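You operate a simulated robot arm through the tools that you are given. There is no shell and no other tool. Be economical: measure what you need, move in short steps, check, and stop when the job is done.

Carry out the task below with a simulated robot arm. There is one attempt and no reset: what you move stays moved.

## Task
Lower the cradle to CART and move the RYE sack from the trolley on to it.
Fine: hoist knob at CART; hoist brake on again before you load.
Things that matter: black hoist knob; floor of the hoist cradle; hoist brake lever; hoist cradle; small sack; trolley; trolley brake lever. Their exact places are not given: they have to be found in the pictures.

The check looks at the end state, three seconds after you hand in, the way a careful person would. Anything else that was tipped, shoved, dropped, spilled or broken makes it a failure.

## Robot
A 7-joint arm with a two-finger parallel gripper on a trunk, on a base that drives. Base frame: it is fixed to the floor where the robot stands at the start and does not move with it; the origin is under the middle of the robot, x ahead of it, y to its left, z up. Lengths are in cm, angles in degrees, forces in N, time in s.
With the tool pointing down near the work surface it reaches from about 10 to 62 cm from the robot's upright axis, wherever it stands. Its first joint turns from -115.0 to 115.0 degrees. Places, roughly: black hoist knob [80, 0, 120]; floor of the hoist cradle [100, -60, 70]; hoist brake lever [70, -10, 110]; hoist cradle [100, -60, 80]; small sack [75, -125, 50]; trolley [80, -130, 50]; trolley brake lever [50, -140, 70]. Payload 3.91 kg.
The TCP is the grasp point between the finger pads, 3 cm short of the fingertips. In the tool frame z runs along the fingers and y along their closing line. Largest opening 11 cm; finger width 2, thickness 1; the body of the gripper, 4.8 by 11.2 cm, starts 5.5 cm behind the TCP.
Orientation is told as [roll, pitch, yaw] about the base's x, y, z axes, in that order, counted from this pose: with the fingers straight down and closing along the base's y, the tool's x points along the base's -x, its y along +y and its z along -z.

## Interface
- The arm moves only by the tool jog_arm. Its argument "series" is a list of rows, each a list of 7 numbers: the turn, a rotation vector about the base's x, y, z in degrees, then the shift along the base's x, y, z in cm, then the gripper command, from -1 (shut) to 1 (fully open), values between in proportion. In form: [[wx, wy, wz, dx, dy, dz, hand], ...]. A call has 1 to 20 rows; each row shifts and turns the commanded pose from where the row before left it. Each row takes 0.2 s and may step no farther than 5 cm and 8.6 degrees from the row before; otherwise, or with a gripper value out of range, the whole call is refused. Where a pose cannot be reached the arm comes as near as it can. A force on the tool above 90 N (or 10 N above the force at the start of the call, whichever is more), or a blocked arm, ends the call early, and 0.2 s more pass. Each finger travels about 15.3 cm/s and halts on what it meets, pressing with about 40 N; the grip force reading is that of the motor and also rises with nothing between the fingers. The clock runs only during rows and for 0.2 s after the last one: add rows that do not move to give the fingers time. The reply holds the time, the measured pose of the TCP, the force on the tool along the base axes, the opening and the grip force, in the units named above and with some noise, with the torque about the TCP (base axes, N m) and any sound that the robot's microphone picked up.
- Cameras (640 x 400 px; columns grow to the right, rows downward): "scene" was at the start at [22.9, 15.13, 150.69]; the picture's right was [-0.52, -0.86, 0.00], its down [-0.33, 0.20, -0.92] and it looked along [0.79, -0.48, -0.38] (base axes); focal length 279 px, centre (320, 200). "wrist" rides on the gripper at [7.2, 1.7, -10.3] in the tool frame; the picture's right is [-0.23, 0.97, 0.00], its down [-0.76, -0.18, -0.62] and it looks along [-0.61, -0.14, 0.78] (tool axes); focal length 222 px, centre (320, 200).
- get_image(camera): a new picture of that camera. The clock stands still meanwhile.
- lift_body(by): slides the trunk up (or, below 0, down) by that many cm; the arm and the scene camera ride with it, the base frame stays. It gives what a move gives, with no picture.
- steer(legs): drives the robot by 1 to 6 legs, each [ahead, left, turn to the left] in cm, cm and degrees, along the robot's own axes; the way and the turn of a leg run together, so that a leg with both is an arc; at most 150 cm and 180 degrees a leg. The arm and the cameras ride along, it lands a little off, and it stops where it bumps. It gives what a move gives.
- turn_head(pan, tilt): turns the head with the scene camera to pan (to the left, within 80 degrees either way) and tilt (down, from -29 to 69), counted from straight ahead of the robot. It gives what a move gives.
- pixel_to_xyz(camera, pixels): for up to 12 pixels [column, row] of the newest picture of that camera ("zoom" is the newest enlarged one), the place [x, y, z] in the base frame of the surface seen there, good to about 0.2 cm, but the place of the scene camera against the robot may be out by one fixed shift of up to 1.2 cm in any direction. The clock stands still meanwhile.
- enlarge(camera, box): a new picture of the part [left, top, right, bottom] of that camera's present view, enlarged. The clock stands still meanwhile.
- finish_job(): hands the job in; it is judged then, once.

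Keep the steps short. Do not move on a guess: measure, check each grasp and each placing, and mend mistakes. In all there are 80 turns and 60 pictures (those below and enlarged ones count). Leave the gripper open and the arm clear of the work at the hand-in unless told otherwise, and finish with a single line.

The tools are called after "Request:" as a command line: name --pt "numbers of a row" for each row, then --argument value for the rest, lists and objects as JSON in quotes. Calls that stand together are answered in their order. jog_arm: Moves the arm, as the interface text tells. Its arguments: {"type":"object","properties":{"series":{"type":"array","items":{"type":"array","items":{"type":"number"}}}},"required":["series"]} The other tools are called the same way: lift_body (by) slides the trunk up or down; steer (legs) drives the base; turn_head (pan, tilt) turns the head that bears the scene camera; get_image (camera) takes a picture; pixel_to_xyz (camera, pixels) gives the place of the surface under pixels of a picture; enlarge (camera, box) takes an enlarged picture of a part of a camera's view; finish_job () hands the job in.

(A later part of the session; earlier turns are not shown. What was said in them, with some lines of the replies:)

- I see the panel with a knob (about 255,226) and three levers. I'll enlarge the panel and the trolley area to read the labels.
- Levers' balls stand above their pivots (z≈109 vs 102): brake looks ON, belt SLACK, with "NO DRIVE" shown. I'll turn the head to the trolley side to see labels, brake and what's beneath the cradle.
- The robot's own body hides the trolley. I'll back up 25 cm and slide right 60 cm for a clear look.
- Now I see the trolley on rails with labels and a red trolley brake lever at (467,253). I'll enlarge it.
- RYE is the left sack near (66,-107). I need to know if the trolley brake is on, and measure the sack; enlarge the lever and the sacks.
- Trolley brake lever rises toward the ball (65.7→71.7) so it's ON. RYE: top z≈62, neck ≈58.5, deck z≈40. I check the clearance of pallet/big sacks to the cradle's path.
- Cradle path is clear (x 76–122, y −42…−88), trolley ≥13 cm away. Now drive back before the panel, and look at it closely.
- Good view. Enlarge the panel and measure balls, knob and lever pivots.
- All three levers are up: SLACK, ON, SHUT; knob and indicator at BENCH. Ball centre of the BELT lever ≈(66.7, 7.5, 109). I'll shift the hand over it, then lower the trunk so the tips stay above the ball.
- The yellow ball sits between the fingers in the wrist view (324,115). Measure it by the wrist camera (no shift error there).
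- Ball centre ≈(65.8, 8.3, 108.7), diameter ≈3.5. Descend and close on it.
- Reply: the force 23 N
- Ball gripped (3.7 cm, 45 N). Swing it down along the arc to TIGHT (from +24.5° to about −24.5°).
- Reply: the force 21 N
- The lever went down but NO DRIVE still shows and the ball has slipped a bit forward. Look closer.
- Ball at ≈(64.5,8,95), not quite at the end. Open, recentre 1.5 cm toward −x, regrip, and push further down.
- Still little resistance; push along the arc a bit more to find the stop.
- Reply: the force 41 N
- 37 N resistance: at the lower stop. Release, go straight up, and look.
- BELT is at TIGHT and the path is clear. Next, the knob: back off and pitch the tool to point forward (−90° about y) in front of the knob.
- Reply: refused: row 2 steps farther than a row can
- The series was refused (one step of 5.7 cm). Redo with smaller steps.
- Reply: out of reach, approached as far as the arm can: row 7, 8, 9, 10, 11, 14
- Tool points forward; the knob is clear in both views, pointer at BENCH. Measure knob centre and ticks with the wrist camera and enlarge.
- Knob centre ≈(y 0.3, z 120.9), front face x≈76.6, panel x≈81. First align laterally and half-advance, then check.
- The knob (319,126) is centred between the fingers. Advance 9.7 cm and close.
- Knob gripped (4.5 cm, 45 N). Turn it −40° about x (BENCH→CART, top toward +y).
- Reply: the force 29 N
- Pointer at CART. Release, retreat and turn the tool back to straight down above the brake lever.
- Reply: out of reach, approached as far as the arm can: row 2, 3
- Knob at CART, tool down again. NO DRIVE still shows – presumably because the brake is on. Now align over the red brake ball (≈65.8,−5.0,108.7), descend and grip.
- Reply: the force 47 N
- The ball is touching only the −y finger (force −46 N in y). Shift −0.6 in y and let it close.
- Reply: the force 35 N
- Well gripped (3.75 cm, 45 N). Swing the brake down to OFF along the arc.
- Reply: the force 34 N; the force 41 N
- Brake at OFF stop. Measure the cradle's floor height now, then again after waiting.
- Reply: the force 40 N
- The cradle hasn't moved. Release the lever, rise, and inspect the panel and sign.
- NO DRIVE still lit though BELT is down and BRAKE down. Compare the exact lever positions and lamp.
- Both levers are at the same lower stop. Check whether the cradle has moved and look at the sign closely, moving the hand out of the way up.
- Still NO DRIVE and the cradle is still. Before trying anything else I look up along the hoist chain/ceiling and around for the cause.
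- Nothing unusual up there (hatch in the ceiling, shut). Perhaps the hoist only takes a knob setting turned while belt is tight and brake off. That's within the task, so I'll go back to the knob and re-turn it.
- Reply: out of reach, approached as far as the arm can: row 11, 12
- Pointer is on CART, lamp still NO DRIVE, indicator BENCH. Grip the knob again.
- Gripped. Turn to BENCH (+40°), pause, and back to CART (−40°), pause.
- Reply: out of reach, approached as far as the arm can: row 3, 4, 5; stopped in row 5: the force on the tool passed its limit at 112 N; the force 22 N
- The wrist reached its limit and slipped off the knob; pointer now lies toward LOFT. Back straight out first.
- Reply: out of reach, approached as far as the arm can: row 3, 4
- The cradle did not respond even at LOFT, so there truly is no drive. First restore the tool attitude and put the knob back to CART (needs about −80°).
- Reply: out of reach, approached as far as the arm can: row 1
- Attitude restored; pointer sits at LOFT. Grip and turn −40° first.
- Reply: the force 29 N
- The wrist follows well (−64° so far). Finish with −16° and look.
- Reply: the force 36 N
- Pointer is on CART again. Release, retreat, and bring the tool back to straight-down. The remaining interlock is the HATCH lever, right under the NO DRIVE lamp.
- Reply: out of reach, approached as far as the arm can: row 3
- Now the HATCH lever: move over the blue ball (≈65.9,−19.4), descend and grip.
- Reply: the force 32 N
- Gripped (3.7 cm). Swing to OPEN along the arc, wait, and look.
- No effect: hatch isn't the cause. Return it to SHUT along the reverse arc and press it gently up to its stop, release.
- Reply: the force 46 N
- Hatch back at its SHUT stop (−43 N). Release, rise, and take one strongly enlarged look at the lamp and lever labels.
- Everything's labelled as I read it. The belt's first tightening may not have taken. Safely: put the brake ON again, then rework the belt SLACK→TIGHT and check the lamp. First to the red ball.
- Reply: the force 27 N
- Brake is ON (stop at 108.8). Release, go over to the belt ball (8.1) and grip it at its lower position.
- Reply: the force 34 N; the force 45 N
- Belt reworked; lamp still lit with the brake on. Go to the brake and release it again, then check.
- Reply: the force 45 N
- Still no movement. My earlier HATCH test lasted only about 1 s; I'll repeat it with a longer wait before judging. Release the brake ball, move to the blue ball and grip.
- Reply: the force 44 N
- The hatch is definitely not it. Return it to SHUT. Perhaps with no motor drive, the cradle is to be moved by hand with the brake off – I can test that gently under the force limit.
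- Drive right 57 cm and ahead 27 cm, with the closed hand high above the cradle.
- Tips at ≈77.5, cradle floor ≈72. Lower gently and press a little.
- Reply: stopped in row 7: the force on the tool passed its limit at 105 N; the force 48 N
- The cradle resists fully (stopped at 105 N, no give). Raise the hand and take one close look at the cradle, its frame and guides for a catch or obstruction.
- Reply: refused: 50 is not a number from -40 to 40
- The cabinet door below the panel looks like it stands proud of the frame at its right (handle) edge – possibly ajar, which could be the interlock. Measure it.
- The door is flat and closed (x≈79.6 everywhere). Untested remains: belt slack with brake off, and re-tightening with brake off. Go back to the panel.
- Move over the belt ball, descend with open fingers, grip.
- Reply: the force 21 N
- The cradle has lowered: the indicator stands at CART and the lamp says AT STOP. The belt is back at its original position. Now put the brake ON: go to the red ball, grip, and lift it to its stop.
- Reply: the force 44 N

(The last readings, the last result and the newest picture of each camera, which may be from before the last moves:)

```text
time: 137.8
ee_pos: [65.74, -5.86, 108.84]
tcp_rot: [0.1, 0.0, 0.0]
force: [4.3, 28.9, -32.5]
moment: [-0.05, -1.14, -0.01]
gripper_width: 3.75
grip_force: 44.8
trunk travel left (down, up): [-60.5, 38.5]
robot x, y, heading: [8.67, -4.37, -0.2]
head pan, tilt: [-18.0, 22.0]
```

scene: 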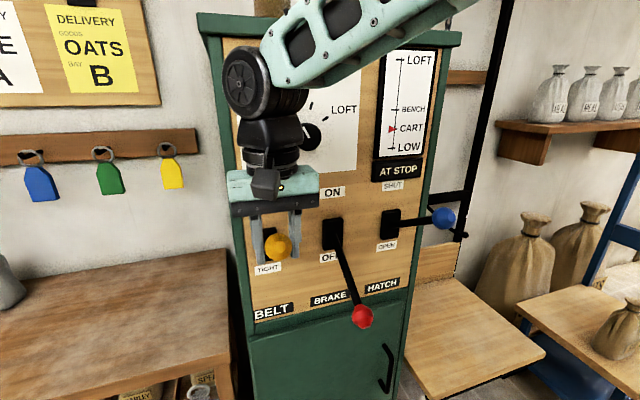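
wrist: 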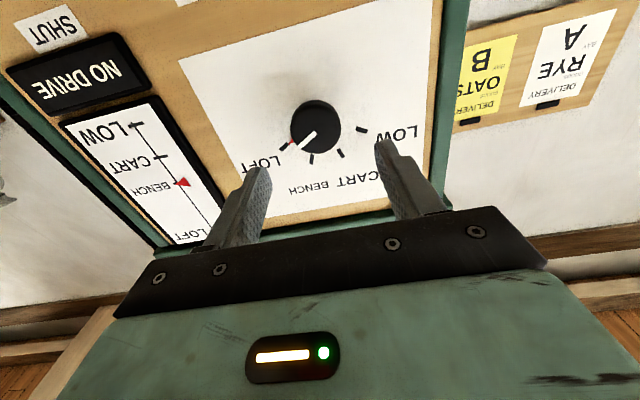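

Brake ON again (−32 N against the upper stop); cradle floor now z≈39.9, level with the trolley. Release, rise, back off, and drive right to stand before the sack.

Request:
jog_arm --pt "0 0 0 0 0 0 0.3" --pt "0 0 0 0 0 0 0.3" --pt "0 0 0 0 0 4.5 0.3" --pt "0 0 0 0 0 4.5 0.3" --pt "0 0 0 -4 0 0 0.3" --pt "0 0 0 -4 0 0 0.64"

Request:
steer --legs '[[0, -101.5, 0.2], [5, 0, 0]]'

Request:
lift_body --by -36

```text
time: 139.2
ee_pos: [57.84, -5.96, 117.93]
tcp_rot: [0.1, 0.1, -0.1]
force: [-0.4, -0.1, -0.2]
moment: [-0.03, 0.01, 0.0]
gripper_width: 9.01
grip_force: 0.1
trunk travel left (down, up): [-60.5, 38.5]
robot x, y, heading: [8.64, -4.53, -0.7]
head pan, tilt: [-18.0, 22.0]
```

```text
time: 145.0
ee_pos: [62.32, -106.68, 117.93]
tcp_rot: [0.2, 0.0, 0.1]
force: [0.8, -0.7, -1.1]
moment: [0.0, -0.03, 0.0]
gripper_width: 9.04
grip_force: 0.1
trunk travel left (down, up): [-60.5, 38.5]
robot x, y, heading: [13.14, -105.01, -0.2]
head pan, tilt: [-18.0, 22.0]
```

```text
time: 148.5
ee_pos: [62.35, -106.65, 81.87]
tcp_rot: [0.1, 0.0, 0.1]
force: [-0.5, 0.9, -0.5]
moment: [0.0, 0.03, 0.02]
gripper_width: 9.02
grip_force: 0.1
trunk travel left (down, up): [-24.5, 74.5]
robot x, y, heading: [13.08, -104.96, -0.0]
head pan, tilt: [-18.0, 22.0]
```

Move over the sack (≈69, −112), still 10+ cm above its top, and take a wrist picture.

Request:
jog_arm --pt "0 0 0 3.3 -2.7 -3 0.64" --pt "0 0 0 3.3 -2.6 -3 0.64"

Request:
get_image --camera "wrist"

```text
refused: row 1 steps farther than a row can; nothing moved
```

```text
4 pictures are left
```

wrist: 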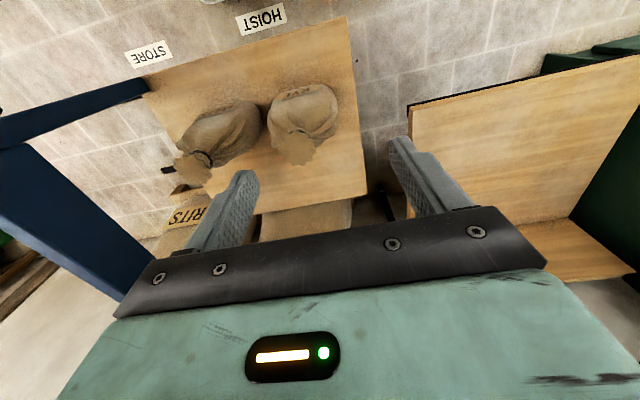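

Refused (5.02 cm step), but the picture still serves: the RYE sack's ruffle is at (298,150). Measure it.

Request:
pixel_to_xyz --camera "wrist" --pixels '[[298, 150], [285, 148], [312, 148], [298, 138], [300, 128], [300, 105], [268, 110], [338, 110], [205, 160], [370, 130]]'

```text
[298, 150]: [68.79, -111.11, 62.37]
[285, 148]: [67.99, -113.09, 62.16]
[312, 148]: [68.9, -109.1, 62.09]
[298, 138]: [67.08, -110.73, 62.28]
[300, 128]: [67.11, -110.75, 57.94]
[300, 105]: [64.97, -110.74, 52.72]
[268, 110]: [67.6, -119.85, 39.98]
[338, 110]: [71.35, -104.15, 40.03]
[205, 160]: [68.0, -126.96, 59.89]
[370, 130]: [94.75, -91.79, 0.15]
```

Neck axis ≈(68.8,−111.2), neck height ≈58–59. Go over it, descend with 9 cm opening, and close on the neck.

Request:
jog_arm --pt "0 0 0 3.2 -2.3 -1 0.64" --pt "0 0 0 3.25 -2.25 -1 0.64" --pt "0 0 0 0 0 -4.5 0.64" --pt "0 0 0 0 0 -4.5 0.64" --pt "0 0 0 0 0 -4.5 0.64" --pt "0 0 0 0 0 -4 0.64" --pt "0 0 0 0 0 -3.4 0.64" --pt "0 0 0 0 0 0 0" --pt "0 0 0 0 0 0 -0.6" --pt "0 0 0 0 0 0 -1" --pt "0 0 0 0 0 0 -1"

```text
time: 150.1
ee_pos: [68.9, -111.38, 60.8]
tcp_rot: [0.0, -0.5, -0.1]
force: [-21.6, -15.2, 67.8]
moment: [-4.02, 1.36, -1.12]
gripper_width: 8.52
grip_force: 29.9
trunk travel left (down, up): [-24.5, 74.5]
robot x, y, heading: [12.92, -105.22, -0.1]
head pan, tilt: [-18.0, 22.0]
stopped in row 8: the force on the tool passed its limit at 151 N (the readings are from after the stop); the commanded pose is now the measured one
```

Something touched at z≈60.8 (≈68 N up, one-sided): the fingertips are on the sack's shoulder. Back up 1.5 cm, reopen, and look at the readings.

Request:
jog_arm --pt "0 0 0 0 0 1.5 0.64" --pt "0 0 0 0 0 0 0.64"

Request:
get_image --camera "wrist"

Request:
pixel_to_xyz --camera "wrist" --pixels '[[320, 180], [300, 175], [320, 150], [290, 150], [350, 150], [200, 190], [220, 200], [240, 200]]'

```text
time: 150.7
ee_pos: [69.09, -111.15, 61.78]
tcp_rot: [0.0, -0.4, 0.1]
force: [-0.7, -0.7, -0.1]
moment: [0.01, 0.0, -0.02]
gripper_width: 9.0
grip_force: 0.1
trunk travel left (down, up): [-24.5, 74.5]
robot x, y, heading: [13.0, -105.46, -0.2]
head pan, tilt: [-18.0, 22.0]
```

```text
3 pictures are left
```

wrist: 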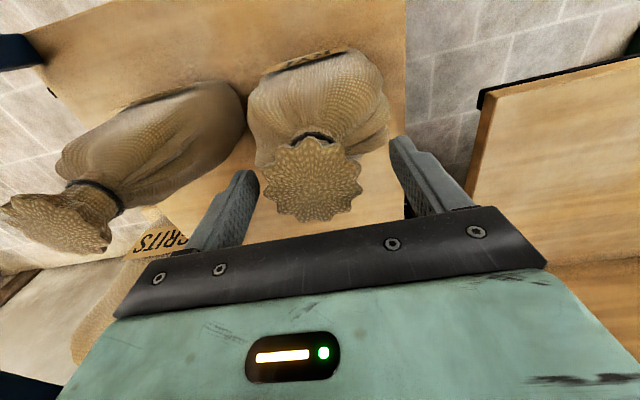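

```text
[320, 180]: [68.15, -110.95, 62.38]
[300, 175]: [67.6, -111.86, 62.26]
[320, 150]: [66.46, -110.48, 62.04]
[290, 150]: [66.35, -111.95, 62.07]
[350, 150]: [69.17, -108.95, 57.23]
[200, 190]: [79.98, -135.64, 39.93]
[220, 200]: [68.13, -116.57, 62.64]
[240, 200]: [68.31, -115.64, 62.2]
```

The sack still stands upright, ruffle centre ≈(68.2,−110.9). Recentre and close here, tips just under the ruffle (z≈58.8).

Request:
jog_arm --pt "0 0.4 0 -0.7 0.3 0 0.64" --pt "0 0 0 0 0 -0.3 0.3" --pt "0 0 0 0 0 0 0" --pt "0 0 0 0 0 0 -0.4" --pt "0 0 0 0 0 0 -0.8" --pt "0 0 0 0 0 0 -1" --pt "0 0 0 0 0 0 -1"

```text
time: 152.3
ee_pos: [68.29, -111.0, 61.51]
tcp_rot: [0.1, 0.0, 0.1]
force: [0.3, -6.4, 8.2]
moment: [-0.1, -0.02, -0.06]
gripper_width: 5.08
grip_force: 39.6
trunk travel left (down, up): [-24.5, 74.5]
robot x, y, heading: [13.28, -105.31, -0.2]
head pan, tilt: [-18.0, 22.0]
```

Holding 5.1 cm at 40 N. Lift a little (2 cm, slowly) and check the load and slip.

Request:
jog_arm --pt "0 0 0 0 0 0.5 -1" --pt "0 0 0 0 0 0.5 -1" --pt "0 0 0 0 0 0.5 -1" --pt "0 0 0 0 0 0.5 -1" --pt "0 0 0 0 0 0 -1" --pt "0 0 0 0 0 0 -1"

```text
time: 153.7
ee_pos: [68.35, -110.91, 63.43]
tcp_rot: [0.1, -0.1, 0.1]
force: [0.4, -0.7, -10.5]
moment: [0.02, 0.03, -0.01]
gripper_width: 5.08
grip_force: 39.5
trunk travel left (down, up): [-24.5, 74.5]
robot x, y, heading: [13.54, -104.92, -0.3]
head pan, tilt: [-18.0, 22.0]
```

1 kg load carried, no slip. Raise to z≈77, then drive left 40 and ahead 21 so the sack comes above the cradle.

Request:
jog_arm --pt "0 0 0 0 0 1.5 -1" --pt "0 0 0 0 0 2 -1" --pt "0 0 0 0 0 2 -1" --pt "0 0 0 0 0 2 -1" --pt "0 0 0 0 0 2 -1" --pt "0 0 0 0 0 2 -1" --pt "0 0 0 0 0 1.5 -1" --pt "0 0 0 0 0 0 -1"

Request:
steer --legs '[[0, 42, 0], [21, 0, 0]]'

```text
time: 155.5
ee_pos: [68.2, -110.94, 76.35]
tcp_rot: [0.1, 0.0, 0.1]
force: [-0.6, 0.1, -11.6]
moment: [0.02, 0.03, 0.01]
gripper_width: 5.07
grip_force: 40.2
trunk travel left (down, up): [-24.5, 74.5]
robot x, y, heading: [13.28, -105.06, -0.2]
head pan, tilt: [-18.0, 22.0]
```

```text
time: 159.3
ee_pos: [89.58, -69.71, 76.51]
tcp_rot: [0.1, 0.0, -0.4]
force: [0.0, 0.1, -10.5]
moment: [0.04, 0.04, 0.0]
gripper_width: 5.1
grip_force: 40.2
trunk travel left (down, up): [-24.5, 74.5]
robot x, y, heading: [34.53, -63.38, -0.8]
head pan, tilt: [-18.0, 22.0]
```

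Sack hangs over the cradle at (89.6,−69.7). Lower to just above the floor, then slowly to contact (expected TCP z≈61.4).

Request:
jog_arm --pt "0 0 0 0 1 -2 -1" --pt "0 0 0 0 1 -2 -1" --pt "0 0 0 0 1 -2 -1" --pt "0 0 0 0 0 -2 -1" --pt "0 0 0 0 0 -2 -1" --pt "0 0 0 0 0 -2 -1" --pt "0 0 0 0 0 -1.5 -1" --pt "0 0 0 0 0 -0.7 -1" --pt "0 0 0 0 0 -0.5 -1" --pt "0 0 0 0 0 -0.3 -1" --pt "0 0 0 0 0 0 -1"

```text
time: 161.7
ee_pos: [89.64, -66.77, 61.51]
tcp_rot: [0.1, 0.0, -0.4]
force: [-4.0, -3.8, 6.5]
moment: [0.44, 0.37, 0.22]
gripper_width: 5.1
grip_force: 39.9
trunk travel left (down, up): [-24.5, 74.5]
robot x, y, heading: [34.72, -63.57, -1.0]
head pan, tilt: [-18.0, 22.0]
```

Contact (force turned from −10.5 to +6.5 N): the sack stands on the floor. Open gently and rise straight up, then look.

Request:
jog_arm --pt "0 0 0 0 0 0 0.1" --pt "0 0 0 0 0 0 0.5" --pt "0 0 0 0 0 0 0.64" --pt "0 0 0 0 0 1.5 0.64" --pt "0 0 0 0 0 3 0.64" --pt "0 0 0 0 0 4 0.64" --pt "0 0 0 0 0 4 0.64" --pt "0 0 0 0 0 4 0.64" --pt "0 0 0 0 0 4 1"

Request:
lift_body --by 36

Request:
steer --legs '[[-50, 0, 0.8]]'

Request:
turn_head --pan -15 --tilt 28

Request:
get_image --camera "scene"

```text
time: 163.7
ee_pos: [89.73, -66.74, 82.02]
tcp_rot: [0.1, 0.0, -0.3]
force: [0.2, -0.1, 0.1]
moment: [-0.01, -0.01, -0.02]
gripper_width: 10.99
grip_force: 0.0
trunk travel left (down, up): [-24.5, 74.5]
robot x, y, heading: [34.68, -63.63, -0.8]
head pan, tilt: [-18.0, 22.0]
```

```text
time: 167.2
ee_pos: [89.67, -66.69, 118.04]
tcp_rot: [0.1, -0.1, -0.4]
force: [-0.7, -0.3, 0.3]
moment: [0.02, -0.02, 0.0]
gripper_width: 10.97
grip_force: 0.0
trunk travel left (down, up): [-60.5, 38.5]
robot x, y, heading: [34.41, -63.33, -0.8]
head pan, tilt: [-18.0, 22.0]
```

```text
time: 170.2
ee_pos: [39.54, -65.69, 117.97]
tcp_rot: [0.1, -0.1, 0.3]
force: [0.0, 0.5, -0.5]
moment: [-0.03, 0.0, -0.03]
gripper_width: 10.98
grip_force: 0.0
trunk travel left (down, up): [-60.5, 38.5]
robot x, y, heading: [-15.23, -63.21, -0.0]
head pan, tilt: [-18.0, 22.0]
```

```text
time: 170.8
ee_pos: [39.53, -65.76, 118.05]
tcp_rot: [0.1, -0.1, 0.2]
force: [0.8, -0.9, -0.5]
moment: [0.02, 0.03, -0.01]
gripper_width: 10.99
grip_force: 0.0
trunk travel left (down, up): [-60.5, 38.5]
robot x, y, heading: [-15.33, -63.09, -0.1]
head pan, tilt: [-15.0, 28.0]
```

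```text
2 pictures are left
```

scene: 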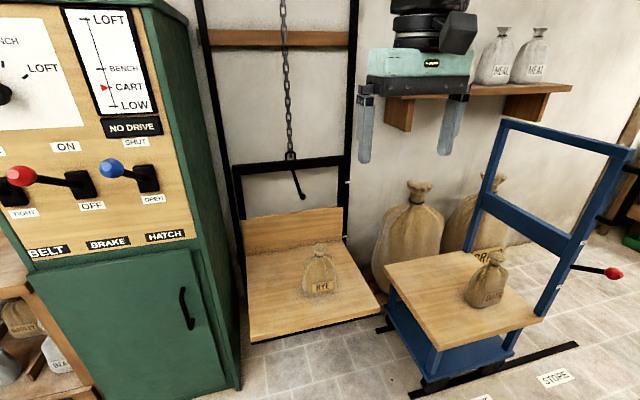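

RYE stands on the cradle, OATS upright on the trolley, indicator at CART, brake ON, hatch SHUT. One last look at the knob and belt lever.

Request:
turn_head --pan 15 --tilt 22

Request:
get_image --camera "scene"

```text
time: 171.8
ee_pos: [39.61, -65.64, 117.97]
tcp_rot: [0.1, -0.2, 0.3]
force: [0.2, 0.5, 0.7]
moment: [-0.01, 0.01, -0.03]
gripper_width: 10.98
grip_force: 0.1
trunk travel left (down, up): [-60.5, 38.5]
robot x, y, heading: [-15.3, -63.23, 0.1]
head pan, tilt: [15.0, 22.0]
```

```text
1 pictures are left
```

scene: 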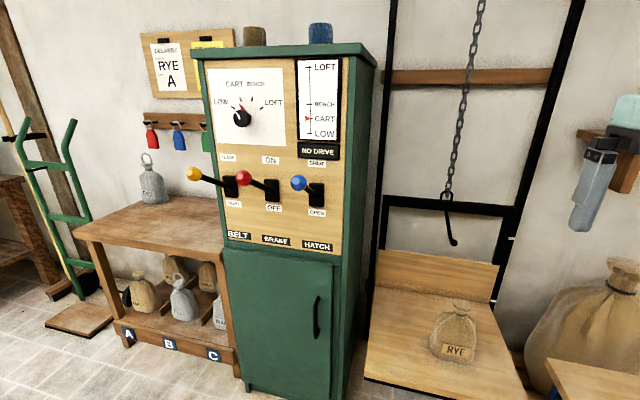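

Knob at CART, brake ON, belt and hatch levers at their starting positions, RYE upright on the cradle, gripper open and clear. Handing in.

Request:
finish_job

```text
The job is handed in.
```

The cradle is down at CART with the knob at CART and the brake back on, and the RYE sack stands upright on it; the knob was briefly knocked to LOFT on the way but the cradle did not move.
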